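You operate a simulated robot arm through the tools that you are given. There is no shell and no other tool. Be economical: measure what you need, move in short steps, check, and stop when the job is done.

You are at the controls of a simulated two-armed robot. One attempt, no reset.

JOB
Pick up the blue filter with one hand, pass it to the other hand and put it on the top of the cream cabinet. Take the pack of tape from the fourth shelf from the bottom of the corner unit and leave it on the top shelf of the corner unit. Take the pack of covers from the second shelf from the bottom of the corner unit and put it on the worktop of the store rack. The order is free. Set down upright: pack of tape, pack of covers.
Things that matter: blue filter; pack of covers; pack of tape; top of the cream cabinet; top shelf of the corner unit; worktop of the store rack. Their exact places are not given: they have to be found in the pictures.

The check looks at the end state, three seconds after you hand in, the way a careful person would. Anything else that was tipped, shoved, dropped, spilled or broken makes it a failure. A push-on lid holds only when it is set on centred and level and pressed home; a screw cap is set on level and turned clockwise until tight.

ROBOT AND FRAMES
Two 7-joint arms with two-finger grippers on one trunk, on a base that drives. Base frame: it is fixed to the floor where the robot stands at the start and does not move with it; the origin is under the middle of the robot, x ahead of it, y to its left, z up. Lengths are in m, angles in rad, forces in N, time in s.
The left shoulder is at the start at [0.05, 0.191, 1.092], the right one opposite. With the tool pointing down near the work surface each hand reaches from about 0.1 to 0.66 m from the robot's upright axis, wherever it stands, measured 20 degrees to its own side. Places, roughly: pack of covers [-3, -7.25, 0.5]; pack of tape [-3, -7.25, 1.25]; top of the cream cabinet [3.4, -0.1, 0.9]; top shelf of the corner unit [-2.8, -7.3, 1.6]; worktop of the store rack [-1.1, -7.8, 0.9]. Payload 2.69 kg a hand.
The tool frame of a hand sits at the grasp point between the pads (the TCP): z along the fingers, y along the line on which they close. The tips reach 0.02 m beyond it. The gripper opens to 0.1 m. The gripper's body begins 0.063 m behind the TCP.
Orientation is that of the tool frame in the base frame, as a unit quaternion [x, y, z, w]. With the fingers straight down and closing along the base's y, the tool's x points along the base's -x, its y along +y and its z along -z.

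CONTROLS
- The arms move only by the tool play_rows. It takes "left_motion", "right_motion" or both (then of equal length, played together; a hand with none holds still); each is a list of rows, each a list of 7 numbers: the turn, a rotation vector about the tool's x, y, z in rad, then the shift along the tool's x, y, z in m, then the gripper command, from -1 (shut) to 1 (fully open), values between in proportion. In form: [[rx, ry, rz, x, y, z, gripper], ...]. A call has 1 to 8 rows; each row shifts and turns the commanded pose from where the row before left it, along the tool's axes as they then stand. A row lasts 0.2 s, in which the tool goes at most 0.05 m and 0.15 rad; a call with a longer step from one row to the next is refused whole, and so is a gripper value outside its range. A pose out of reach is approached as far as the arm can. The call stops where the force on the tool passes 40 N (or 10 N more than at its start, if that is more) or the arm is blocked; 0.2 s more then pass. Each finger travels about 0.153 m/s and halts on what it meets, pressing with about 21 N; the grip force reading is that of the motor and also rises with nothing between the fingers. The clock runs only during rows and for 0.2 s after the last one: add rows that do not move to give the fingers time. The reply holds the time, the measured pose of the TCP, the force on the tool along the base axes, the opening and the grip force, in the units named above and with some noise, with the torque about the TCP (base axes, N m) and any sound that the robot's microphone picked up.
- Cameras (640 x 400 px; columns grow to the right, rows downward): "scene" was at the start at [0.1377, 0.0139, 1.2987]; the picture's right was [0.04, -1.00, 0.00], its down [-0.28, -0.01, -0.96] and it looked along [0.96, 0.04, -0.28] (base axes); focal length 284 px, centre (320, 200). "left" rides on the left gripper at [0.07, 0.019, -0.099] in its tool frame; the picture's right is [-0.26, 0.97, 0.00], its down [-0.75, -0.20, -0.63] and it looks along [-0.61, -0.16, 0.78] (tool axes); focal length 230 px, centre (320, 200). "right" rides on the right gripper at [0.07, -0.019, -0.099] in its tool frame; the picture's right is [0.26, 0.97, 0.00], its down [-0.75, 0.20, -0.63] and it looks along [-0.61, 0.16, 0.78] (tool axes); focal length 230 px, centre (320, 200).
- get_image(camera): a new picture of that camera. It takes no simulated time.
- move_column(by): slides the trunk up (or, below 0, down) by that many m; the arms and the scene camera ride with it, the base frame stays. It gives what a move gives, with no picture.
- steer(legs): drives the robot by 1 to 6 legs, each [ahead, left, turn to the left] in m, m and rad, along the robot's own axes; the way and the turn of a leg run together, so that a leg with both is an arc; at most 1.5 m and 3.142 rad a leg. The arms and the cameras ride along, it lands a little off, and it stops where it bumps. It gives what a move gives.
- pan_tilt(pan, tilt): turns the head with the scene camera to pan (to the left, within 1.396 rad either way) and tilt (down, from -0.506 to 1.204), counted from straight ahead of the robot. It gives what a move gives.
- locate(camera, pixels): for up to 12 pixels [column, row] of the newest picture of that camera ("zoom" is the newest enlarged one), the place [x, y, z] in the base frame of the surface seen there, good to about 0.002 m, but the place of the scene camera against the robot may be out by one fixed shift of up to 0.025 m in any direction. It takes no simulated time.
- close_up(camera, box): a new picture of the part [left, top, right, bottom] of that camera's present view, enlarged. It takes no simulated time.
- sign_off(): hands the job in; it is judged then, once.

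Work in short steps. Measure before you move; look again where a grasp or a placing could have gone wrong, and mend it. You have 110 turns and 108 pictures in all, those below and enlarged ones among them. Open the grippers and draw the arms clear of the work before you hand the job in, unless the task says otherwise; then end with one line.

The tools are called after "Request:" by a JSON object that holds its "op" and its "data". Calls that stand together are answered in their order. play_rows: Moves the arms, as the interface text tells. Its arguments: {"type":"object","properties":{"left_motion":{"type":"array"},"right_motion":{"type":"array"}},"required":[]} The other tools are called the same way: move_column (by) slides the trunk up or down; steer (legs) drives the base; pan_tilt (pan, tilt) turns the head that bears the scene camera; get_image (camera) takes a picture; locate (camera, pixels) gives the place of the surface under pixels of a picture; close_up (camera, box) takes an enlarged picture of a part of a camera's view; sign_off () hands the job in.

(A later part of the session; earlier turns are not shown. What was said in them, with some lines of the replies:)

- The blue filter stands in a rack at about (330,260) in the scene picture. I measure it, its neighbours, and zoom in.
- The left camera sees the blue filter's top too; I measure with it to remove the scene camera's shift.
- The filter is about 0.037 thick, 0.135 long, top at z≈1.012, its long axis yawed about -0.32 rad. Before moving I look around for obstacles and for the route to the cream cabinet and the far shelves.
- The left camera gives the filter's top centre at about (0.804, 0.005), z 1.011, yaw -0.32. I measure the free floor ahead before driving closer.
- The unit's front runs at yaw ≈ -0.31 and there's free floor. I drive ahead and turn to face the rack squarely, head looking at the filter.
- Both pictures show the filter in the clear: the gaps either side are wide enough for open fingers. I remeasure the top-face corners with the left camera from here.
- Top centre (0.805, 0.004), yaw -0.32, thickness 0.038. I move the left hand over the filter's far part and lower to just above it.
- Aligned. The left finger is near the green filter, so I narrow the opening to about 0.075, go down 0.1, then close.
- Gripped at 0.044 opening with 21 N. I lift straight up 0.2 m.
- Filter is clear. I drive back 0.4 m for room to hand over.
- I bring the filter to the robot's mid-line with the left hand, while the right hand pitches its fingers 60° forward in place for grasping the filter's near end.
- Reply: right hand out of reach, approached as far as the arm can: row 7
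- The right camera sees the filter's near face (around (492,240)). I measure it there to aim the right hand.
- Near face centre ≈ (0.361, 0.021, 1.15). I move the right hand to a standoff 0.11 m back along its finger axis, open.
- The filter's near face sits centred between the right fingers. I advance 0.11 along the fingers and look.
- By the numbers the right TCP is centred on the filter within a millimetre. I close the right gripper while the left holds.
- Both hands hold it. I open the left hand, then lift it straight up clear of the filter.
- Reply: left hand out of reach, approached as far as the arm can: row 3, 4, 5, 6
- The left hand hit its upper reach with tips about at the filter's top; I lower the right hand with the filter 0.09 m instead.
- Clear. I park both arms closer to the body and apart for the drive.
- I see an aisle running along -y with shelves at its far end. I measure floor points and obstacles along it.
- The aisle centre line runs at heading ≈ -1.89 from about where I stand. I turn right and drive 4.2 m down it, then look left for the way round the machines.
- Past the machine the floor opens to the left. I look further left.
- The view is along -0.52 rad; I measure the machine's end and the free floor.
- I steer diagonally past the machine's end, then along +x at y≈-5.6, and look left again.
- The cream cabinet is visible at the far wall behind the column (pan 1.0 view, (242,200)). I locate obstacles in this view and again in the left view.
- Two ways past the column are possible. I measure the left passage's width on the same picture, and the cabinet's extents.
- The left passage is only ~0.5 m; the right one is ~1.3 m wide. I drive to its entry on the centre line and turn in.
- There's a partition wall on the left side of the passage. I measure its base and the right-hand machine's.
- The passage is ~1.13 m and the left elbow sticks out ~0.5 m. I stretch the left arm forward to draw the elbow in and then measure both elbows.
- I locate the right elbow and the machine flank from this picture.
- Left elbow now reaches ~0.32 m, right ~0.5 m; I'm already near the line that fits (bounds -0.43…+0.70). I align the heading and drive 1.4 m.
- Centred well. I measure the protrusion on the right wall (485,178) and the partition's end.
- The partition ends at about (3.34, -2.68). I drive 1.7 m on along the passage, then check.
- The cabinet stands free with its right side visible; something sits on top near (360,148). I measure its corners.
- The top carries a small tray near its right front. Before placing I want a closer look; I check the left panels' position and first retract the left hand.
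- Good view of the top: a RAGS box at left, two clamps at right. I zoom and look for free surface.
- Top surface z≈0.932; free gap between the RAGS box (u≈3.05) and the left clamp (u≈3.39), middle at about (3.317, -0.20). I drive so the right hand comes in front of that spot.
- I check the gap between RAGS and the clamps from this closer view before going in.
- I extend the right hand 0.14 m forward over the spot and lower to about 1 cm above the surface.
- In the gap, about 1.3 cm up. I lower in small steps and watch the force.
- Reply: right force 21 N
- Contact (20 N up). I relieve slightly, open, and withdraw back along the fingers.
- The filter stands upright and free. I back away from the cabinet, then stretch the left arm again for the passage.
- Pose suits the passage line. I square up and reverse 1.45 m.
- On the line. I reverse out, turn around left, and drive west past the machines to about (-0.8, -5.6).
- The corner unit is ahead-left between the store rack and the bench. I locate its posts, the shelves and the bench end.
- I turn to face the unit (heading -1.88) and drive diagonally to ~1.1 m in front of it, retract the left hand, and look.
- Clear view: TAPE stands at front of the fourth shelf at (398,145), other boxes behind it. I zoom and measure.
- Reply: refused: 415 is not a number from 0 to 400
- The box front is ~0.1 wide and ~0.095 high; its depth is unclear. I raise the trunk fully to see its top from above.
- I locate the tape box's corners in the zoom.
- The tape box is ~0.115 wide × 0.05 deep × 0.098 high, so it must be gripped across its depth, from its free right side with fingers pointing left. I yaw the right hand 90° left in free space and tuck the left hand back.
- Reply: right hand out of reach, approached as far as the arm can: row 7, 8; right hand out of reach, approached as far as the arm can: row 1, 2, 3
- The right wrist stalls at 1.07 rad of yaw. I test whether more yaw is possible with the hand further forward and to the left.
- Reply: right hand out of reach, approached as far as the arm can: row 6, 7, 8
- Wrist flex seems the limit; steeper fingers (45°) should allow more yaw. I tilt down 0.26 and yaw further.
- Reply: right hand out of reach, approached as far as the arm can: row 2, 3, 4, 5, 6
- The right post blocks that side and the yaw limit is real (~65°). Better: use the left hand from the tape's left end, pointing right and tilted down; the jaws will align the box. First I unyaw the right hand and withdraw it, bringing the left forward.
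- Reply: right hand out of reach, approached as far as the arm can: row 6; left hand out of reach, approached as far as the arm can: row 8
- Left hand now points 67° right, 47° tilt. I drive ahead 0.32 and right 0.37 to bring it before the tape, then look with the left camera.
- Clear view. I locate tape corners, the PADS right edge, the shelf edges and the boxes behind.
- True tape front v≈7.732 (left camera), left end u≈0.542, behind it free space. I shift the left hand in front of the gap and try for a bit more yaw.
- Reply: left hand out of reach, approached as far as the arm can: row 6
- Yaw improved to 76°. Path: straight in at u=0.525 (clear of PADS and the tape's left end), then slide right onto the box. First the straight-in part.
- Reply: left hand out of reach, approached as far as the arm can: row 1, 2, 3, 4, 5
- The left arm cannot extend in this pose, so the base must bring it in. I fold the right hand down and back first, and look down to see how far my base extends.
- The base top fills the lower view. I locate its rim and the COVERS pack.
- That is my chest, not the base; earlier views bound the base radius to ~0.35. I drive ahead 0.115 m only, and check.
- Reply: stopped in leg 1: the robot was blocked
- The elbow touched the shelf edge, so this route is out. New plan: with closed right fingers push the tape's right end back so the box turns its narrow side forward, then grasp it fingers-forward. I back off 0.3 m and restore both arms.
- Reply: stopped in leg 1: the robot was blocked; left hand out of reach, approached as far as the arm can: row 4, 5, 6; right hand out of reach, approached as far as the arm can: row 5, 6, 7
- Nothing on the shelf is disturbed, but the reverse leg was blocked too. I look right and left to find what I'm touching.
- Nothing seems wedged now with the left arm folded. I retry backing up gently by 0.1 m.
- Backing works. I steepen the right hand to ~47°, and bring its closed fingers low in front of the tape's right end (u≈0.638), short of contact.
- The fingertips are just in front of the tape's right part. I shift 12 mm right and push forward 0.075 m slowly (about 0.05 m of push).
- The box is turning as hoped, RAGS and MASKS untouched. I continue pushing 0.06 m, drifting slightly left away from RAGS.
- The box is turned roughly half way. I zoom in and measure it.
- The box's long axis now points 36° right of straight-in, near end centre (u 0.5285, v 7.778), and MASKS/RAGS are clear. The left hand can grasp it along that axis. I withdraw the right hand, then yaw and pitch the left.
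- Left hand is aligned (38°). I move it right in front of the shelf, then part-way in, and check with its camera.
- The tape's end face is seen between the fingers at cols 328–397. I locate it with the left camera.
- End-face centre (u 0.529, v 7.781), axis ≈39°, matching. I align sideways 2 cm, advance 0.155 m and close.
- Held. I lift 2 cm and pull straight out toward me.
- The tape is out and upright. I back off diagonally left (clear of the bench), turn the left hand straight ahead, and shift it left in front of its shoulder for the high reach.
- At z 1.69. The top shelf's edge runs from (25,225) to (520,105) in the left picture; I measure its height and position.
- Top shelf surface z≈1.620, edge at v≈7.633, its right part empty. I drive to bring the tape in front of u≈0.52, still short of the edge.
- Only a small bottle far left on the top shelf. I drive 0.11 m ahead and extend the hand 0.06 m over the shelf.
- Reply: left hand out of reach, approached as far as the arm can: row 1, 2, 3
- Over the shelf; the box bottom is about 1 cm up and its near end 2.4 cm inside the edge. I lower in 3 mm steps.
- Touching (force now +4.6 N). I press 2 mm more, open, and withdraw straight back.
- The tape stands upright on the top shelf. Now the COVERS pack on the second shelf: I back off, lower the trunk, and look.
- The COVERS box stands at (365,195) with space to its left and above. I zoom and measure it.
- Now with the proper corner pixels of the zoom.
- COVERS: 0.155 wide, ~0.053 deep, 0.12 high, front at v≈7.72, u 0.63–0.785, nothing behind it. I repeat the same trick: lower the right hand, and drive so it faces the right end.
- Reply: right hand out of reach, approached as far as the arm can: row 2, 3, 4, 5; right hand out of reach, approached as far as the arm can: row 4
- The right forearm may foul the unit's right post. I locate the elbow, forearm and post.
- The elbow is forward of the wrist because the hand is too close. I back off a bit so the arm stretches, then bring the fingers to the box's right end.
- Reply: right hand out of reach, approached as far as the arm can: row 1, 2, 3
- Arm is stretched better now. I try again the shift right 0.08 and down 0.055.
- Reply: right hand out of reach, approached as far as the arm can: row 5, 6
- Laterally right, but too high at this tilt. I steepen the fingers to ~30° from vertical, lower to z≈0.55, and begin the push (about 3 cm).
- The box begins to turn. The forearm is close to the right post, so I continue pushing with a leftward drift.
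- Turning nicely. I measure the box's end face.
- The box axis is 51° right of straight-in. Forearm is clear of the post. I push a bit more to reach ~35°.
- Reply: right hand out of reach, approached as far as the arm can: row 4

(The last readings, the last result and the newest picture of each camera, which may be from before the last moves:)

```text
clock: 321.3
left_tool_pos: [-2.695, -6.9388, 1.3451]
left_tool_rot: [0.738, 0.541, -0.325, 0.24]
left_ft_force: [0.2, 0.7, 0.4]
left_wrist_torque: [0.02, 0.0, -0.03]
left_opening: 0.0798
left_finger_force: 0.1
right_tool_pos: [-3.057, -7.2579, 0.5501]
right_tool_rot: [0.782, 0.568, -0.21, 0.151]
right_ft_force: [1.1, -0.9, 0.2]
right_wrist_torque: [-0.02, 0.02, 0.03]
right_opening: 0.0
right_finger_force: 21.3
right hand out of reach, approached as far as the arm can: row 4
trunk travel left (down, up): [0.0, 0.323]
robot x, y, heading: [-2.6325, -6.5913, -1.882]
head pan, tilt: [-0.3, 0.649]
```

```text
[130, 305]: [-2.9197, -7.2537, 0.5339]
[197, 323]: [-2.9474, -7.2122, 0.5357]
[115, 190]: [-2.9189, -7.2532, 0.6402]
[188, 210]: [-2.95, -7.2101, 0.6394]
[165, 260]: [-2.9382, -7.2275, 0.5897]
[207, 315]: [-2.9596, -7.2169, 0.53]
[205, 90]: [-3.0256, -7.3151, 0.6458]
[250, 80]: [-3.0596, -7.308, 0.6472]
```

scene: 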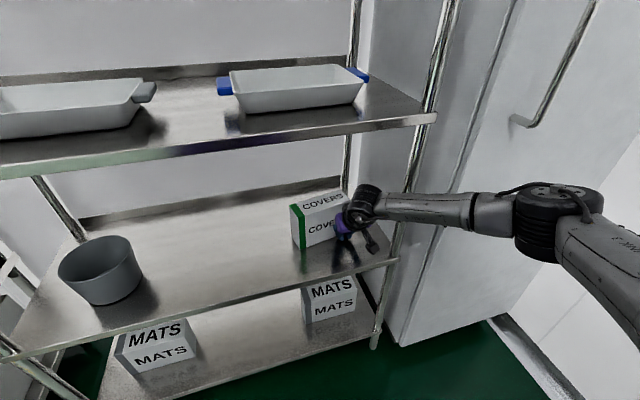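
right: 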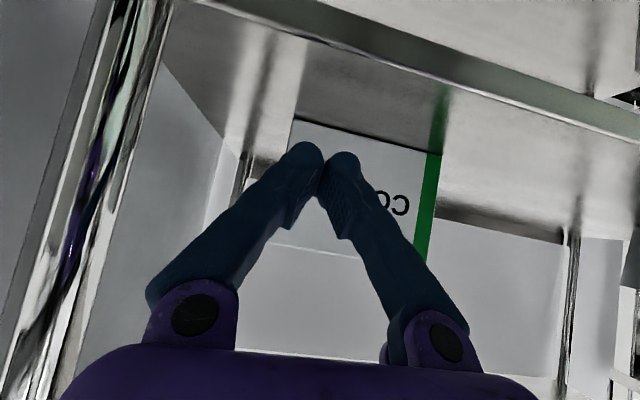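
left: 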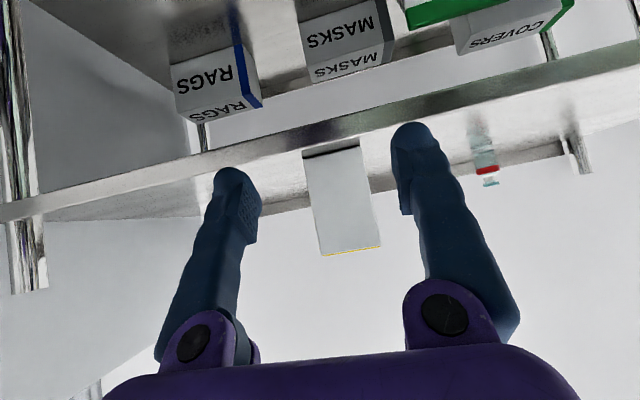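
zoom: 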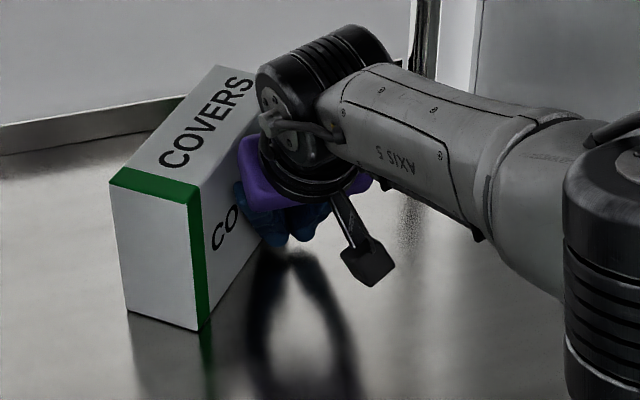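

The axis is now 36° right, near-end centre (u 0.587, v 7.78). I withdraw the right hand and start yawing it right by 0.63 to grasp along that axis, gripper opening.

Request:
{"op": "play_rows", "data": {"right_motion": [[0, 0, 0, 0.0346, 0, -0.02, -1], [0, 0, 0, 0.0346, 0, -0.02, -1], [0, 0, 0, 0.0346, 0, -0.02, -1], [0, 0, 0, 0.0346, 0, -0.02, -1], [0, 0, 0, 0.0346, 0, -0.02, -1], [0.063, 0, 0.109, 0, 0, 0, -1], [0.063, 0, 0.109, 0, 0, 0, 0], [0.063, 0, 0.109, 0, 0, 0, 0.6]]}}

Request:
{"op": "play_rows", "data": {"right_motion": [[0.063, 0, 0.109, 0, 0, 0, 0.7], [0.063, 0, 0.109, 0, 0, 0, 0.7], [0, 0, 0, 0, 0, 0, 0.7]]}}

Request:
{"op": "get_image", "data": {"camera": "scene"}}

```text
clock: 323.1
left_tool_pos: [-2.6951, -6.9394, 1.3448]
left_tool_rot: [0.738, 0.541, -0.325, 0.239]
left_ft_force: [0.2, 0.6, 0.4]
left_wrist_torque: [0.0, 0.0, 0.04]
left_opening: 0.0798
left_finger_force: 0.0
right_tool_pos: [-2.9979, -7.069, 0.5493]
right_tool_rot: [0.875, 0.409, -0.235, 0.109]
right_ft_force: [0.5, -0.5, 0.4]
right_wrist_torque: [0.01, 0.02, 0.0]
right_opening: 0.08
right_finger_force: 0.2
trunk travel left (down, up): [0.0, 0.323]
robot x, y, heading: [-2.6305, -6.5915, -1.882]
head pan, tilt: [-0.3, 0.649]
```

```text
clock: 323.9
left_tool_pos: [-2.696, -6.9392, 1.3458]
left_tool_rot: [0.738, 0.542, -0.324, 0.24]
left_ft_force: [-0.4, 0.2, 0.2]
left_wrist_torque: [0.0, -0.02, -0.02]
left_opening: 0.0798
left_finger_force: 0.0
right_tool_pos: [-2.995, -7.0683, 0.5494]
right_tool_rot: [0.919, 0.296, -0.248, 0.079]
right_ft_force: [0.6, 1.0, 0.7]
right_wrist_torque: [0.0, 0.0, 0.0]
right_opening: 0.085
right_finger_force: 0.1
trunk travel left (down, up): [0.0, 0.323]
robot x, y, heading: [-2.632, -6.5898, -1.886]
head pan, tilt: [-0.3, 0.649]
```

```text
12 pictures are left
```

scene: 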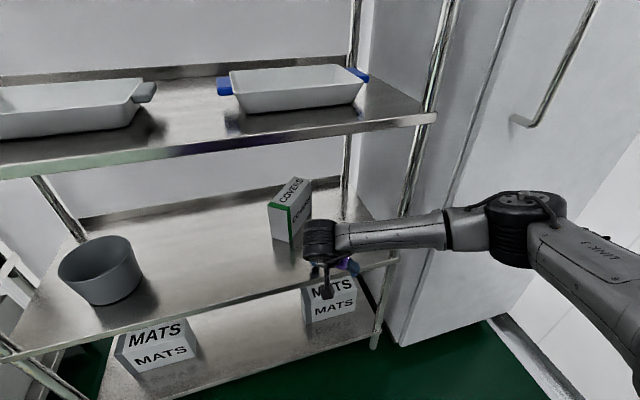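

Yaw 36.5° reached. I move the right hand to the standoff in front of the box's near end and check with its camera.

Request:
{"op": "play_rows", "data": {"right_motion": [[0, 0, 0, 0.0025, 0.0425, -0.0119, 0.8], [0, 0, 0, 0.0025, 0.0425, -0.0119, 0.8], [0, 0, 0, 0.0025, 0.0425, -0.0119, 0.8], [0, 0, 0, 0.0025, 0.0425, -0.0119, 0.8], [0, 0, 0, 0, 0, 0, 0.8]]}}

Request:
{"op": "get_image", "data": {"camera": "right"}}

```text
clock: 325.1
left_tool_pos: [-2.6952, -6.9392, 1.3456]
left_tool_rot: [0.738, 0.541, -0.325, 0.24]
left_ft_force: [0.2, 0.0, 0.4]
left_wrist_torque: [0.04, -0.03, -0.02]
left_opening: 0.0802
left_finger_force: 0.1
right_tool_pos: [-2.8701, -7.1913, 0.5875]
right_tool_rot: [0.919, 0.297, -0.247, 0.08]
right_ft_force: [-0.1, 0.4, 0.5]
right_wrist_torque: [0.0, -0.01, 0.02]
right_opening: 0.09
right_finger_force: 0.1
trunk travel left (down, up): [0.0, 0.323]
robot x, y, heading: [-2.6344, -6.5894, -1.881]
head pan, tilt: [-0.3, 0.649]
```

```text
11 pictures are left
```

right: 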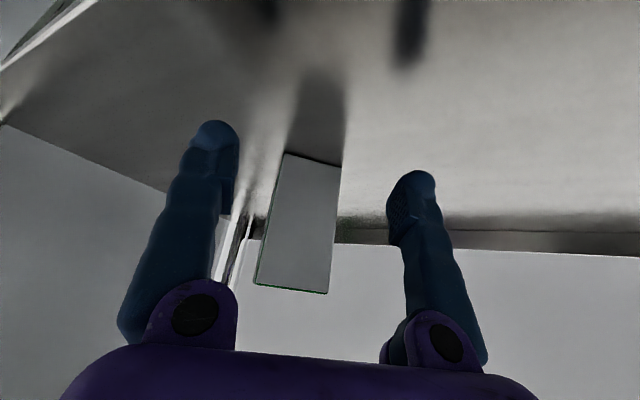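

The end face shows between the fingers (cols 255–340). I locate its corners to trim the approach.

Request:
{"op": "locate", "data": {"camera": "right", "pixels": [[287, 162], [337, 172], [262, 278], [325, 286], [298, 222], [270, 230], [332, 230]]}}

```text
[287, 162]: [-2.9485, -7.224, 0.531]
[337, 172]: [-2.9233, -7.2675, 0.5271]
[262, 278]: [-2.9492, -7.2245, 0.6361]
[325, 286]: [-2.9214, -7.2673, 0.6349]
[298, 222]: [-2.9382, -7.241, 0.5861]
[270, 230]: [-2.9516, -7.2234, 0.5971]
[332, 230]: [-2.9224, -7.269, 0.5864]
```

Centre (u 0.585, v 7.7935), axis 40°: well aligned. I advance 0.113 m and close.

Request:
{"op": "play_rows", "data": {"right_motion": [[0, 0, 0, -0.0244, 0.0013, 0.0142, 0.8], [0, 0, 0, -0.0244, 0.0013, 0.0142, 0.8], [0, 0, 0, -0.0244, 0.0013, 0.0142, 0.8], [0, 0, 0, -0.0244, 0.0013, 0.0142, 0.8], [0, 0, 0, 0, 0, 0, -1], [0, 0, 0, 0, 0, 0, -1], [0, 0, 0, 0, 0, 0, -1], [0, 0, 0, 0, 0, 0, -1]]}}

```text
clock: 326.9
left_tool_pos: [-2.6951, -6.9403, 1.3469]
left_tool_rot: [0.738, 0.541, -0.325, 0.24]
left_ft_force: [0.7, 0.4, 0.2]
left_wrist_torque: [0.01, 0.02, 0.01]
left_opening: 0.0799
left_finger_force: 0.2
right_tool_pos: [-2.9534, -7.2427, 0.5862]
right_tool_rot: [0.919, 0.297, -0.248, 0.08]
right_ft_force: [0.6, 1.2, 0.2]
right_wrist_torque: [0.05, -0.18, 0.02]
right_opening: 0.06
right_finger_force: 21.1
right hand out of reach, approached as far as the arm can: row 4
trunk travel left (down, up): [0.0, 0.323]
robot x, y, heading: [-2.6322, -6.5941, -1.882]
head pan, tilt: [-0.3, 0.649]
```

Gripped, but only ~2 cm deep because of reach. I reopen, move the base 3.5 cm ahead with small sideways trims, and regrip deeper.

Request:
{"op": "play_rows", "data": {"right_motion": [[0, 0, 0, 0, 0, 0, 0.8], [0, 0, 0, 0, 0, 0, 0.8], [0, 0, 0, 0, -0.011, 0, 0.8]]}}

Request:
{"op": "steer", "data": {"legs": [[0.035, 0, 0]]}}

Request:
{"op": "play_rows", "data": {"right_motion": [[0, 0, 0, 0, -0.011, 0, 0.8], [0, 0, 0, 0, 0, 0, -1], [0, 0, 0, 0, 0, 0, -1], [0, 0, 0, 0, 0, 0, -1], [0, 0, 0, 0, 0, 0, -1]]}}

Request:
{"op": "get_image", "data": {"camera": "right"}}

```text
clock: 327.7
left_tool_pos: [-2.6944, -6.9397, 1.3453]
left_tool_rot: [0.737, 0.541, -0.325, 0.241]
left_ft_force: [0.8, 0.3, 0.4]
left_wrist_torque: [0.02, -0.01, 0.01]
left_opening: 0.08
left_finger_force: 0.1
right_tool_pos: [-2.9585, -7.2348, 0.5857]
right_tool_rot: [0.919, 0.298, -0.246, 0.08]
right_ft_force: [0.5, 0.1, 0.2]
right_wrist_torque: [0.02, 0.01, 0.0]
right_opening: 0.0902
right_finger_force: 0.1
trunk travel left (down, up): [0.0, 0.323]
robot x, y, heading: [-2.6331, -6.5941, -1.884]
head pan, tilt: [-0.3, 0.649]
```

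```text
clock: 328.5
left_tool_pos: [-2.7068, -6.9739, 1.3459]
left_tool_rot: [0.738, 0.541, -0.324, 0.24]
left_ft_force: [0.5, -0.7, 0.1]
left_wrist_torque: [0.0, 0.0, -0.02]
left_opening: 0.0801
left_finger_force: 0.1
right_tool_pos: [-2.9701, -7.2685, 0.584]
right_tool_rot: [0.919, 0.296, -0.247, 0.079]
right_ft_force: [1.0, -0.4, 0.2]
right_wrist_torque: [-0.03, -0.03, 0.02]
right_opening: 0.09
right_finger_force: 0.2
trunk travel left (down, up): [0.0, 0.323]
robot x, y, heading: [-2.6456, -6.6306, -1.882]
head pan, tilt: [-0.3, 0.649]
```

```text
clock: 329.7
left_tool_pos: [-2.7063, -6.9732, 1.3456]
left_tool_rot: [0.738, 0.541, -0.324, 0.24]
left_ft_force: [0.1, -0.2, 0.1]
left_wrist_torque: [-0.02, -0.01, 0.01]
left_opening: 0.0799
left_finger_force: 0.0
right_tool_pos: [-2.9763, -7.2577, 0.5855]
right_tool_rot: [0.919, 0.296, -0.248, 0.079]
right_ft_force: [-0.1, -0.6, -0.4]
right_wrist_torque: [-0.08, -0.03, 0.05]
right_opening: 0.06
right_finger_force: 21.4
trunk travel left (down, up): [0.0, 0.323]
robot x, y, heading: [-2.6422, -6.6253, -1.882]
head pan, tilt: [-0.3, 0.649]
```

```text
10 pictures are left
```

right: 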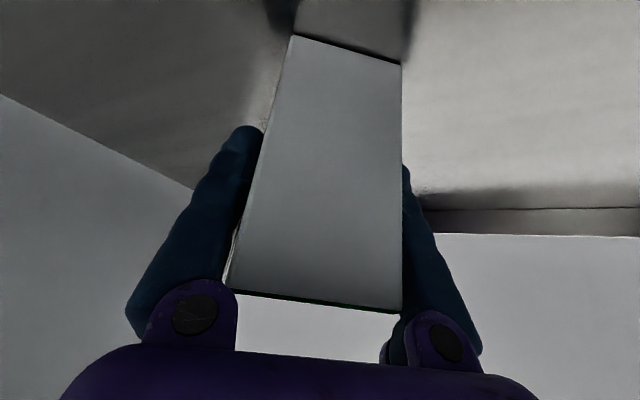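

Good hold. I lift 4 cm and pull straight out.

Request:
{"op": "play_rows", "data": {"right_motion": [[0, 0, 0, -0.0101, 0, -0.0173, -1], [0, 0, 0, -0.0101, 0, -0.0173, -1], [0, 0, 0, 0.0278, -0.0238, -0.0162, -1], [0, 0, 0, 0.0278, -0.0238, -0.0162, -1], [0, 0, 0, 0.0278, -0.0238, -0.0162, -1], [0, 0, 0, 0.0278, -0.0238, -0.0162, -1], [0, 0, 0, 0.0278, -0.0238, -0.0162, -1], [0, 0, 0, 0, 0, 0, -1]]}}

Request:
{"op": "get_image", "data": {"camera": "scene"}}

```text
clock: 331.5
left_tool_pos: [-2.7051, -6.9734, 1.3457]
left_tool_rot: [0.738, 0.541, -0.325, 0.239]
left_ft_force: [0.7, 0.4, 0.1]
left_wrist_torque: [-0.02, 0.04, -0.02]
left_opening: 0.0799
left_finger_force: 0.0
right_tool_pos: [-2.9174, -7.0647, 0.626]
right_tool_rot: [0.919, 0.296, -0.247, 0.079]
right_ft_force: [-0.8, 0.3, -1.8]
right_wrist_torque: [0.08, -0.06, -0.01]
right_opening: 0.06
right_finger_force: 21.2
trunk travel left (down, up): [0.0, 0.323]
robot x, y, heading: [-2.6467, -6.6227, -1.884]
head pan, tilt: [-0.3, 0.649]
```

```text
9 pictures are left
```

scene: 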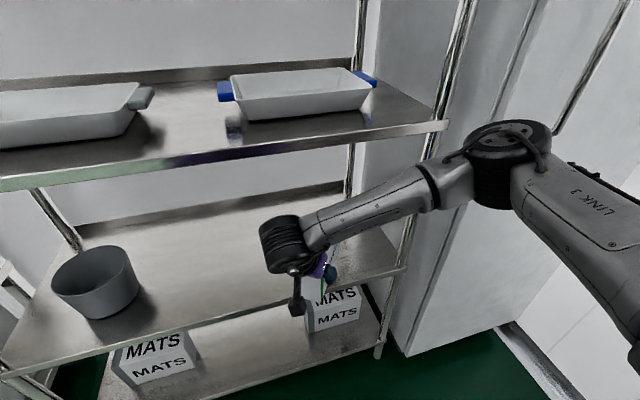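

The COVERS pack is out. I back away, raise and straighten the right hand, raise the trunk, and drive left to face the store rack.

Request:
{"op": "steer", "data": {"legs": [[-0.15, 0.2, 0]]}}

Request:
{"op": "play_rows", "data": {"right_motion": [[0, 0, 0, -0.0226, 0, -0.0389, -1], [0, 0, 0, -0.0226, 0, -0.0389, -1], [0, 0, 0, -0.0226, 0, -0.0389, -1], [0, 0, 0, -0.0226, 0, -0.0389, -1], [0, 0, 0, -0.0226, 0, -0.0389, -1], [0, 0, 0, -0.0226, 0, -0.0389, -1], [0, 0, 0, -0.0226, 0, -0.0389, -1], [0, 0, 0, -0.0226, 0, -0.0389, -1]]}}

Request:
{"op": "play_rows", "data": {"right_motion": [[-0.063, 0, -0.109, 0, 0, 0, -1], [-0.063, 0, -0.109, 0, 0, 0, -1], [-0.063, 0, -0.109, 0, 0, 0, -1], [-0.063, 0, -0.109, 0, 0, 0, -1], [-0.063, 0, -0.109, 0, 0, 0, -1], [0, 0, 0, 0, 0, 0, -1]]}}

Request:
{"op": "move_column", "data": {"by": 0.15}}

Request:
{"op": "steer", "data": {"legs": [[-0.2, 1.2, 0]]}}

Request:
{"op": "pan_tilt", "data": {"pan": 0.0, "tilt": 0.35}}

Request:
{"op": "get_image", "data": {"camera": "scene"}}

```text
clock: 334.0
left_tool_pos: [-2.4616, -6.8941, 1.345]
left_tool_rot: [0.736, 0.543, -0.324, 0.24]
left_ft_force: [0.1, 0.1, 0.0]
left_wrist_torque: [0.01, -0.01, -0.01]
left_opening: 0.0799
left_finger_force: 0.1
right_tool_pos: [-2.6716, -6.9883, 0.6262]
right_tool_rot: [0.918, 0.299, -0.247, 0.08]
right_ft_force: [-0.3, 1.2, -2.1]
right_wrist_torque: [0.04, -0.08, 0.03]
right_opening: 0.0598
right_finger_force: 21.2
trunk travel left (down, up): [0.0, 0.323]
robot x, y, heading: [-2.3997, -6.5479, -1.878]
head pan, tilt: [-0.3, 0.649]
```

```text
clock: 335.8
left_tool_pos: [-2.4613, -6.8954, 1.3461]
left_tool_rot: [0.736, 0.544, -0.323, 0.241]
left_ft_force: [0.0, -0.4, 0.2]
left_wrist_torque: [-0.01, 0.02, -0.04]
left_opening: 0.0799
left_finger_force: 0.0
right_tool_pos: [-2.6747, -6.9906, 0.985]
right_tool_rot: [0.918, 0.299, -0.248, 0.079]
right_ft_force: [-0.8, 0.6, -2.4]
right_wrist_torque: [0.08, -0.06, 0.01]
right_opening: 0.06
right_finger_force: 20.8
trunk travel left (down, up): [0.0, 0.323]
robot x, y, heading: [-2.401, -6.5435, -1.878]
head pan, tilt: [-0.3, 0.649]
```

```text
clock: 337.2
left_tool_pos: [-2.4613, -6.8948, 1.3445]
left_tool_rot: [0.737, 0.542, -0.324, 0.24]
left_ft_force: [-0.3, -0.1, 0.0]
left_wrist_torque: [0.01, -0.05, 0.02]
left_opening: 0.0801
left_finger_force: 0.0
right_tool_pos: [-2.6727, -6.9909, 0.9865]
right_tool_rot: [0.781, 0.569, -0.21, 0.151]
right_ft_force: [-0.7, 0.2, -2.1]
right_wrist_torque: [0.11, -0.03, 0.0]
right_opening: 0.0599
right_finger_force: 21.1
trunk travel left (down, up): [0.0, 0.323]
robot x, y, heading: [-2.3958, -6.5491, -1.874]
head pan, tilt: [-0.3, 0.649]
```

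```text
clock: 338.9
left_tool_pos: [-2.4615, -6.8948, 1.4958]
left_tool_rot: [0.736, 0.544, -0.324, 0.241]
left_ft_force: [-0.7, 0.2, -0.3]
left_wrist_torque: [0.0, -0.01, 0.01]
left_opening: 0.08
left_finger_force: 0.0
right_tool_pos: [-2.6732, -6.9907, 1.1362]
right_tool_rot: [0.781, 0.569, -0.21, 0.15]
right_ft_force: [0.6, 0.4, -3.2]
right_wrist_torque: [0.12, -0.03, -0.01]
right_opening: 0.0595
right_finger_force: 20.7
trunk travel left (down, up): [-0.15, 0.173]
robot x, y, heading: [-2.4018, -6.5483, -1.884]
head pan, tilt: [-0.3, 0.649]
```

```text
clock: 349.4
left_tool_pos: [-1.2911, -7.0504, 1.4953]
left_tool_rot: [0.733, 0.548, -0.322, 0.243]
left_ft_force: [-0.4, 1.4, -0.3]
left_wrist_torque: [-0.02, 0.01, -0.01]
left_opening: 0.08
left_finger_force: 0.0
right_tool_pos: [-1.5001, -7.1487, 1.1353]
right_tool_rot: [0.777, 0.574, -0.208, 0.152]
right_ft_force: [-0.1, 0.6, -2.4]
right_wrist_torque: [0.1, -0.03, -0.05]
right_opening: 0.0595
right_finger_force: 21.3
trunk travel left (down, up): [-0.15, 0.173]
robot x, y, heading: [-1.2341, -6.702, -1.863]
head pan, tilt: [-0.3, 0.649]
```

```text
clock: 350.2
left_tool_pos: [-1.2906, -7.0509, 1.4952]
left_tool_rot: [0.734, 0.547, -0.322, 0.241]
left_ft_force: [-0.2, -0.3, -0.2]
left_wrist_torque: [0.0, 0.0, -0.02]
left_opening: 0.0803
left_finger_force: 0.1
right_tool_pos: [-1.4991, -7.1486, 1.135]
right_tool_rot: [0.777, 0.574, -0.209, 0.152]
right_ft_force: [0.3, 0.3, -1.3]
right_wrist_torque: [0.06, 0.0, 0.01]
right_opening: 0.0598
right_finger_force: 21.1
trunk travel left (down, up): [-0.15, 0.173]
robot x, y, heading: [-1.2376, -6.7002, -1.869]
head pan, tilt: [0.0, 0.351]
```

```text
8 pictures are left
```

scene: 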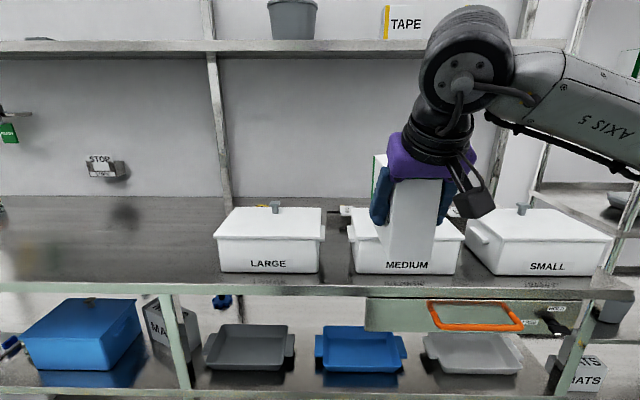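

The worktop's left bay (cols 0–200) is empty. I measure the surface and edge there.

Request:
{"op": "locate", "data": {"camera": "scene", "pixels": [[120, 255], [60, 255], [150, 225], [185, 268], [100, 284], [180, 283], [120, 205], [215, 265], [10, 255], [20, 283], [210, 45], [222, 200]]}}

```text
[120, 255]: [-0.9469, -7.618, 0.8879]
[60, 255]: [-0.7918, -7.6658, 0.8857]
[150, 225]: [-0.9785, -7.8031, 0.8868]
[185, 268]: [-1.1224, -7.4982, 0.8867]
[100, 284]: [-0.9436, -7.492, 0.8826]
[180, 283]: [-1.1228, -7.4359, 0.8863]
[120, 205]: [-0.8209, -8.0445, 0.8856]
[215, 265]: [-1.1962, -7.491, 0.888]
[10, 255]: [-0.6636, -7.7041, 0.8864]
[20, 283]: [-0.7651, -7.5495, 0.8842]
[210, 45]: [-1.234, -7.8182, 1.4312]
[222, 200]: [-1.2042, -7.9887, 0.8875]
```

Worktop z≈0.884, front edge v≈7.42. I drive left 0.6 m to face the empty bay, then ahead 0.17 m.

Request:
{"op": "steer", "data": {"legs": [[0, 0.607, -0.013], [0.17, 0, 0]]}}

Request:
{"op": "get_image", "data": {"camera": "scene"}}

```text
clock: 357.1
left_tool_pos: [-0.7544, -7.3927, 1.4948]
left_tool_rot: [0.737, 0.543, -0.323, 0.24]
left_ft_force: [0.0, 0.0, -0.5]
left_wrist_torque: [-0.04, -0.01, 0.0]
left_opening: 0.0798
left_finger_force: 0.0
right_tool_pos: [-0.9649, -7.4881, 1.1348]
right_tool_rot: [0.782, 0.568, -0.209, 0.15]
right_ft_force: [-0.3, 0.4, -1.9]
right_wrist_torque: [0.05, -0.06, 0.0]
right_opening: 0.0599
right_finger_force: 20.0
trunk travel left (down, up): [-0.15, 0.173]
robot x, y, heading: [-0.6945, -7.0428, -1.878]
head pan, tilt: [0.0, 0.351]
```

```text
7 pictures are left
```

scene: 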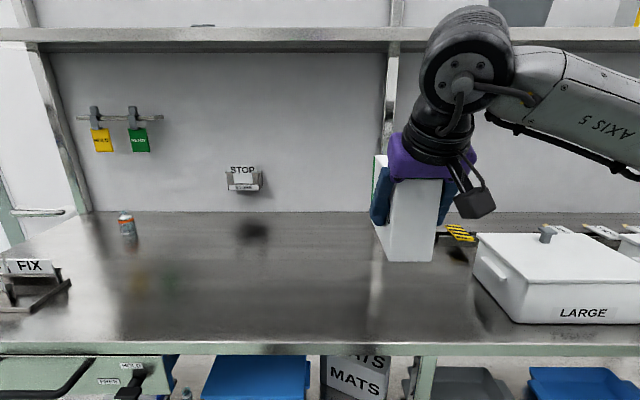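

The bay is clear; a small striped item lies at (457,234) left-behind the LARGE box. I locate it relative to my target.

Request:
{"op": "locate", "data": {"camera": "scene", "pixels": [[458, 234], [440, 236], [476, 275], [400, 300], [395, 343], [350, 250], [405, 258], [380, 225], [405, 190]]}}

```text
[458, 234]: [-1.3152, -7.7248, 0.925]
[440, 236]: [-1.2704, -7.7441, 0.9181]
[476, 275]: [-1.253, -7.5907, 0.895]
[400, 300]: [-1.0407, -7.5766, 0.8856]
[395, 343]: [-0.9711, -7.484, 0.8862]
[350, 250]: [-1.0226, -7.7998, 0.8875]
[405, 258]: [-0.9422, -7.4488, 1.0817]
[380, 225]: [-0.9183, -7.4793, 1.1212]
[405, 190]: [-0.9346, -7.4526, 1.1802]
```

All clear. I extend 0.107 m over the worktop and lower 0.16 m to ~3 cm above the surface.

Request:
{"op": "play_rows", "data": {"right_motion": [[0, 0, 0, -0.031, 0, 0.0177, -1], [0, 0, 0, -0.031, 0, 0.0177, -1], [0, 0, 0, -0.031, 0, 0.0177, -1], [0, 0, 0, 0.0199, 0, 0.0347, -1], [0, 0, 0, 0.0199, 0, 0.0347, -1], [0, 0, 0, 0.0199, 0, 0.0347, -1], [0, 0, 0, 0.0199, 0, 0.0347, -1], [0, 0, 0, 0, 0, 0, -1]]}}

Request:
{"op": "play_rows", "data": {"right_motion": [[0, 0, 0, 0.0055, 0, 0.0095, -1], [0, 0, 0, 0.004, 0, 0.0069, -1], [0, 0, 0, 0.002, 0, 0.0035, -1], [0, 0, 0, 0, 0, 0, -1]]}}

Request:
{"op": "get_image", "data": {"camera": "scene"}}

```text
clock: 358.9
left_tool_pos: [-0.7533, -7.3923, 1.4958]
left_tool_rot: [0.737, 0.542, -0.324, 0.24]
left_ft_force: [-0.1, -0.4, 0.9]
left_wrist_torque: [0.01, 0.02, 0.01]
left_opening: 0.0799
left_finger_force: 0.0
right_tool_pos: [-0.9985, -7.5864, 0.9766]
right_tool_rot: [0.781, 0.568, -0.21, 0.152]
right_ft_force: [0.1, 0.1, -1.1]
right_wrist_torque: [0.1, -0.01, -0.01]
right_opening: 0.0601
right_finger_force: 20.8
trunk travel left (down, up): [-0.15, 0.173]
robot x, y, heading: [-0.6915, -7.0437, -1.878]
head pan, tilt: [0.0, 0.351]
```

```text
clock: 359.9
left_tool_pos: [-0.7538, -7.3934, 1.4955]
left_tool_rot: [0.737, 0.542, -0.324, 0.24]
left_ft_force: [-0.2, 0.1, -0.3]
left_wrist_torque: [0.02, 0.0, 0.04]
left_opening: 0.0799
left_finger_force: 0.0
right_tool_pos: [-0.9998, -7.5878, 0.9546]
right_tool_rot: [0.781, 0.569, -0.209, 0.152]
right_ft_force: [-0.1, 0.0, -2.5]
right_wrist_torque: [0.14, -0.04, 0.01]
right_opening: 0.0596
right_finger_force: 21.2
trunk travel left (down, up): [-0.15, 0.173]
robot x, y, heading: [-0.6917, -7.0479, -1.88]
head pan, tilt: [0.0, 0.351]
```

```text
6 pictures are left
```

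scene: 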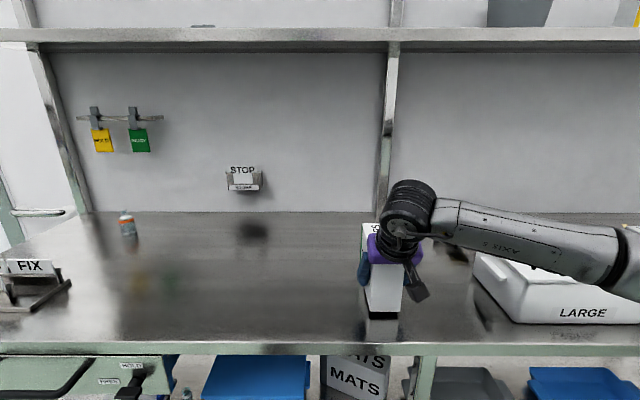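

About 1 cm to go. I check the forearm's clearance above the LARGE box before lowering further.

Request:
{"op": "locate", "data": {"camera": "scene", "pixels": [[560, 268], [520, 255], [600, 270], [520, 290], [500, 275], [560, 300], [385, 308], [372, 308], [400, 308]]}}

Request:
{"op": "play_rows", "data": {"right_motion": [[0, 0, 0, 0.0015, 0, 0.0026, -1], [0, 0, 0, 0.0015, 0, 0.0026, -1], [0, 0, 0, 0, 0, 0, -1]]}}

```text
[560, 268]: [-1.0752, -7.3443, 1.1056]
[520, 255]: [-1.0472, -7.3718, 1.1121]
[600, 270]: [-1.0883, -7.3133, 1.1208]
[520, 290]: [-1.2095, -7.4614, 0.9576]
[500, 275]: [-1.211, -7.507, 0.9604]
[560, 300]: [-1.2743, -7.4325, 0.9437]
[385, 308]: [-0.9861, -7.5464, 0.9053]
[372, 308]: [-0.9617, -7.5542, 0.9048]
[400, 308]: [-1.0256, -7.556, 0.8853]
```

```text
clock: 360.7
left_tool_pos: [-0.7547, -7.3919, 1.4939]
left_tool_rot: [0.737, 0.543, -0.324, 0.241]
left_ft_force: [1.0, -0.2, 0.3]
left_wrist_torque: [-0.01, 0.07, -0.01]
left_opening: 0.0797
left_finger_force: 0.1
right_tool_pos: [-0.9986, -7.5894, 0.9483]
right_tool_rot: [0.782, 0.567, -0.211, 0.15]
right_ft_force: [-0.8, -0.2, -1.3]
right_wrist_torque: [0.02, 0.02, -0.01]
right_opening: 0.0599
right_finger_force: 21.2
trunk travel left (down, up): [-0.15, 0.173]
robot x, y, heading: [-0.6958, -7.0473, -1.881]
head pan, tilt: [0.0, 0.351]
```

Forearm is well above the LARGE box (1.10 vs 0.96). I lower a few more millimetres until the force shows contact.

Request:
{"op": "play_rows", "data": {"right_motion": [[0, 0, 0, 0.0015, 0, 0.0026, -1], [0, 0, 0, 0.001, 0, 0.0017, -1], [0, 0, 0, 0, 0, 0, -1]]}}

```text
clock: 361.5
left_tool_pos: [-0.7528, -7.3896, 1.4968]
left_tool_rot: [0.736, 0.542, -0.325, 0.241]
left_ft_force: [-0.3, -0.1, 0.6]
left_wrist_torque: [-0.02, -0.01, -0.02]
left_opening: 0.0803
left_finger_force: 0.2
right_tool_pos: [-0.9983, -7.5886, 0.9463]
right_tool_rot: [0.78, 0.568, -0.211, 0.153]
right_ft_force: [-0.5, 4.1, 14.4]
right_wrist_torque: [-0.23, -0.09, 0.12]
right_opening: 0.0599
right_finger_force: 20.8
trunk travel left (down, up): [-0.15, 0.173]
robot x, y, heading: [-0.6877, -7.042, -1.877]
head pan, tilt: [0.0, 0.351]
```

Contact, 14 N. I relieve slightly, open, and withdraw straight back, then up.

Request:
{"op": "play_rows", "data": {"right_motion": [[0, 0, 0, -0.0007, 0, -0.0012, -1], [0, 0, 0, 0, 0, 0, 0.3], [0, 0, 0, 0, 0, 0, 0.7], [0, 0, 0, 0, 0, 0, 0.7], [0, 0, 0, 0.0217, 0, -0.0124, 0.7], [0, 0, 0, 0.03, 0, -0.0172, 0.7], [0, 0, 0, 0.03, 0, -0.0172, 0.7], [0, 0, 0, 0.03, 0, -0.0172, 0.7]]}}

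Request:
{"op": "play_rows", "data": {"right_motion": [[0, 0, 0, -0.0199, 0, -0.0347, 0.7], [0, 0, 0, -0.0199, 0, -0.0347, 0.7], [0, 0, 0, -0.0199, 0, -0.0347, 0.7], [0, 0, 0, 0, 0, 0, 0.7]]}}

Request:
{"op": "get_image", "data": {"camera": "scene"}}

```text
clock: 363.3
left_tool_pos: [-0.7546, -7.3916, 1.4958]
left_tool_rot: [0.737, 0.542, -0.324, 0.24]
left_ft_force: [0.8, 0.3, -0.3]
left_wrist_torque: [-0.03, -0.03, 0.02]
left_opening: 0.0799
left_finger_force: 0.1
right_tool_pos: [-0.9603, -7.4696, 0.9424]
right_tool_rot: [0.781, 0.568, -0.21, 0.151]
right_ft_force: [0.7, 0.6, -0.7]
right_wrist_torque: [-0.01, -0.02, 0.02]
right_opening: 0.0848
right_finger_force: 0.1
trunk travel left (down, up): [-0.15, 0.173]
robot x, y, heading: [-0.6987, -7.0453, -1.883]
head pan, tilt: [0.0, 0.351]
```

```text
clock: 364.3
left_tool_pos: [-0.7542, -7.3921, 1.495]
left_tool_rot: [0.736, 0.543, -0.323, 0.242]
left_ft_force: [-1.2, -0.4, 0.4]
left_wrist_torque: [0.02, -0.01, 0.02]
left_opening: 0.08
left_finger_force: 0.1
right_tool_pos: [-0.9548, -7.4682, 1.0604]
right_tool_rot: [0.781, 0.568, -0.21, 0.15]
right_ft_force: [0.3, -0.9, -1.0]
right_wrist_torque: [-0.03, -0.01, 0.0]
right_opening: 0.0849
right_finger_force: 0.1
trunk travel left (down, up): [-0.15, 0.173]
robot x, y, heading: [-0.6951, -7.0473, -1.877]
head pan, tilt: [0.0, 0.351]
```

```text
5 pictures are left
```

scene: 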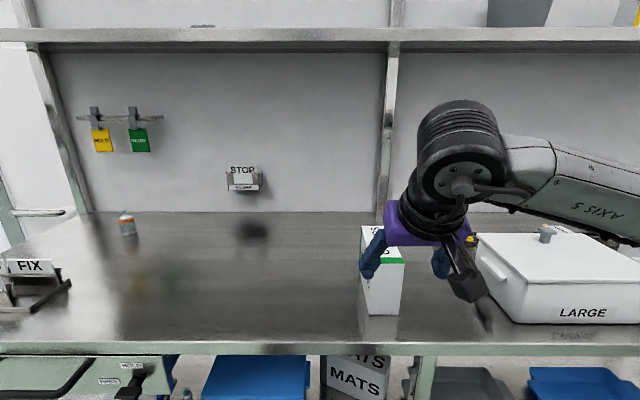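

The pack stands upright on the worktop. I back away and take a last look at the corner unit.

Request:
{"op": "steer", "data": {"legs": [[-0.5, 0, 0]]}}

Request:
{"op": "move_column", "data": {"by": 0.17}}

Request:
{"op": "pan_tilt", "data": {"pan": -0.9, "tilt": 0.1}}

Request:
{"op": "get_image", "data": {"camera": "scene"}}

```text
clock: 367.3
left_tool_pos: [-0.6014, -6.915, 1.495]
left_tool_rot: [0.735, 0.546, -0.323, 0.242]
left_ft_force: [0.3, -0.5, -0.1]
left_wrist_torque: [-0.01, -0.01, 0.01]
left_opening: 0.08
left_finger_force: 0.0
right_tool_pos: [-0.8008, -6.9928, 1.0608]
right_tool_rot: [0.779, 0.571, -0.21, 0.152]
right_ft_force: [0.4, 0.2, -0.2]
right_wrist_torque: [-0.04, -0.01, 0.0]
right_opening: 0.0853
right_finger_force: 0.0
trunk travel left (down, up): [-0.15, 0.173]
robot x, y, heading: [-0.5432, -6.5671, -1.87]
head pan, tilt: [0.0, 0.351]
```

```text
clock: 369.2
left_tool_pos: [-0.6009, -6.916, 1.6649]
left_tool_rot: [0.736, 0.545, -0.322, 0.24]
left_ft_force: [0.4, 0.2, -0.3]
left_wrist_torque: [0.01, -0.01, -0.01]
left_opening: 0.08
left_finger_force: 0.1
right_tool_pos: [-0.8025, -6.9921, 1.2304]
right_tool_rot: [0.779, 0.572, -0.209, 0.151]
right_ft_force: [0.5, 1.0, -0.4]
right_wrist_torque: [0.01, -0.01, 0.0]
right_opening: 0.0848
right_finger_force: 0.0
trunk travel left (down, up): [-0.32, 0.003]
robot x, y, heading: [-0.5422, -6.5654, -1.875]
head pan, tilt: [0.0, 0.351]
```

```text
clock: 370.4
left_tool_pos: [-0.6017, -6.9149, 1.6653]
left_tool_rot: [0.735, 0.545, -0.323, 0.241]
left_ft_force: [0.3, -0.1, -0.3]
left_wrist_torque: [0.05, -0.01, -0.01]
left_opening: 0.0799
left_finger_force: 0.2
right_tool_pos: [-0.8016, -6.9916, 1.2314]
right_tool_rot: [0.779, 0.571, -0.21, 0.152]
right_ft_force: [-0.2, -0.2, 0.8]
right_wrist_torque: [0.0, -0.02, 0.0]
right_opening: 0.085
right_finger_force: 0.1
trunk travel left (down, up): [-0.32, 0.003]
robot x, y, heading: [-0.5445, -6.5659, -1.874]
head pan, tilt: [-0.901, 0.099]
```

```text
4 pictures are left
```

scene: 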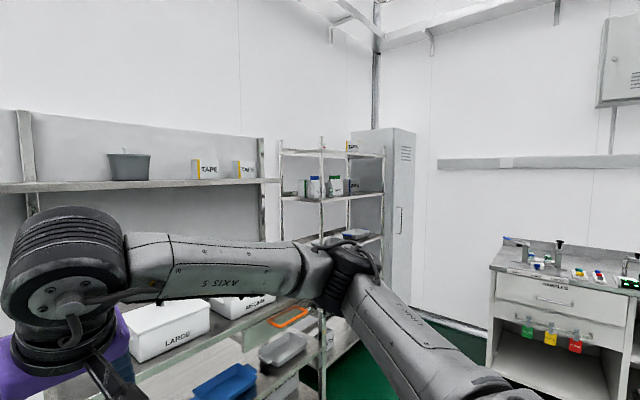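

The tape is on the top shelf of the corner unit (at about (352,146)). I zoom in once to confirm it and its neighbours are standing.

Request:
{"op": "close_up", "data": {"camera": "scene", "box": [270, 125, 400, 245]}}

```text
3.33 times, centred on (335, 185) of scene
5 turns are left
```

zoom: 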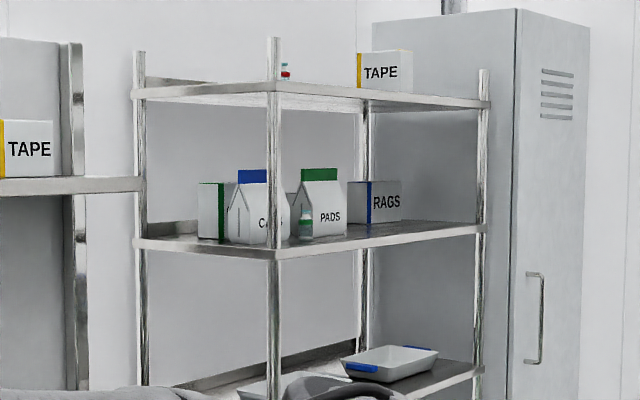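

Everything stands: the tape is upright on the top shelf, the covers pack is upright on the worktop, and the filter is on the cabinet. The grippers are open and clear, so I hand in.

Request:
{"op": "sign_off", "data": {}}

```text
The job is handed in.
```

I handed the job in with all three items placed. The blue filter went from the left hand to the right and stands on top of the cream cabinet. The pack of tape is upright on the top shelf of the corner unit, and the pack of covers is upright on the worktop of the store rack. While I was reaching for the tape, the base was stopped twice as blocked at the corner unit. In the last pictures nothing I could see there was tipped or moved, but I did not look back at the bench or the lower shelves.
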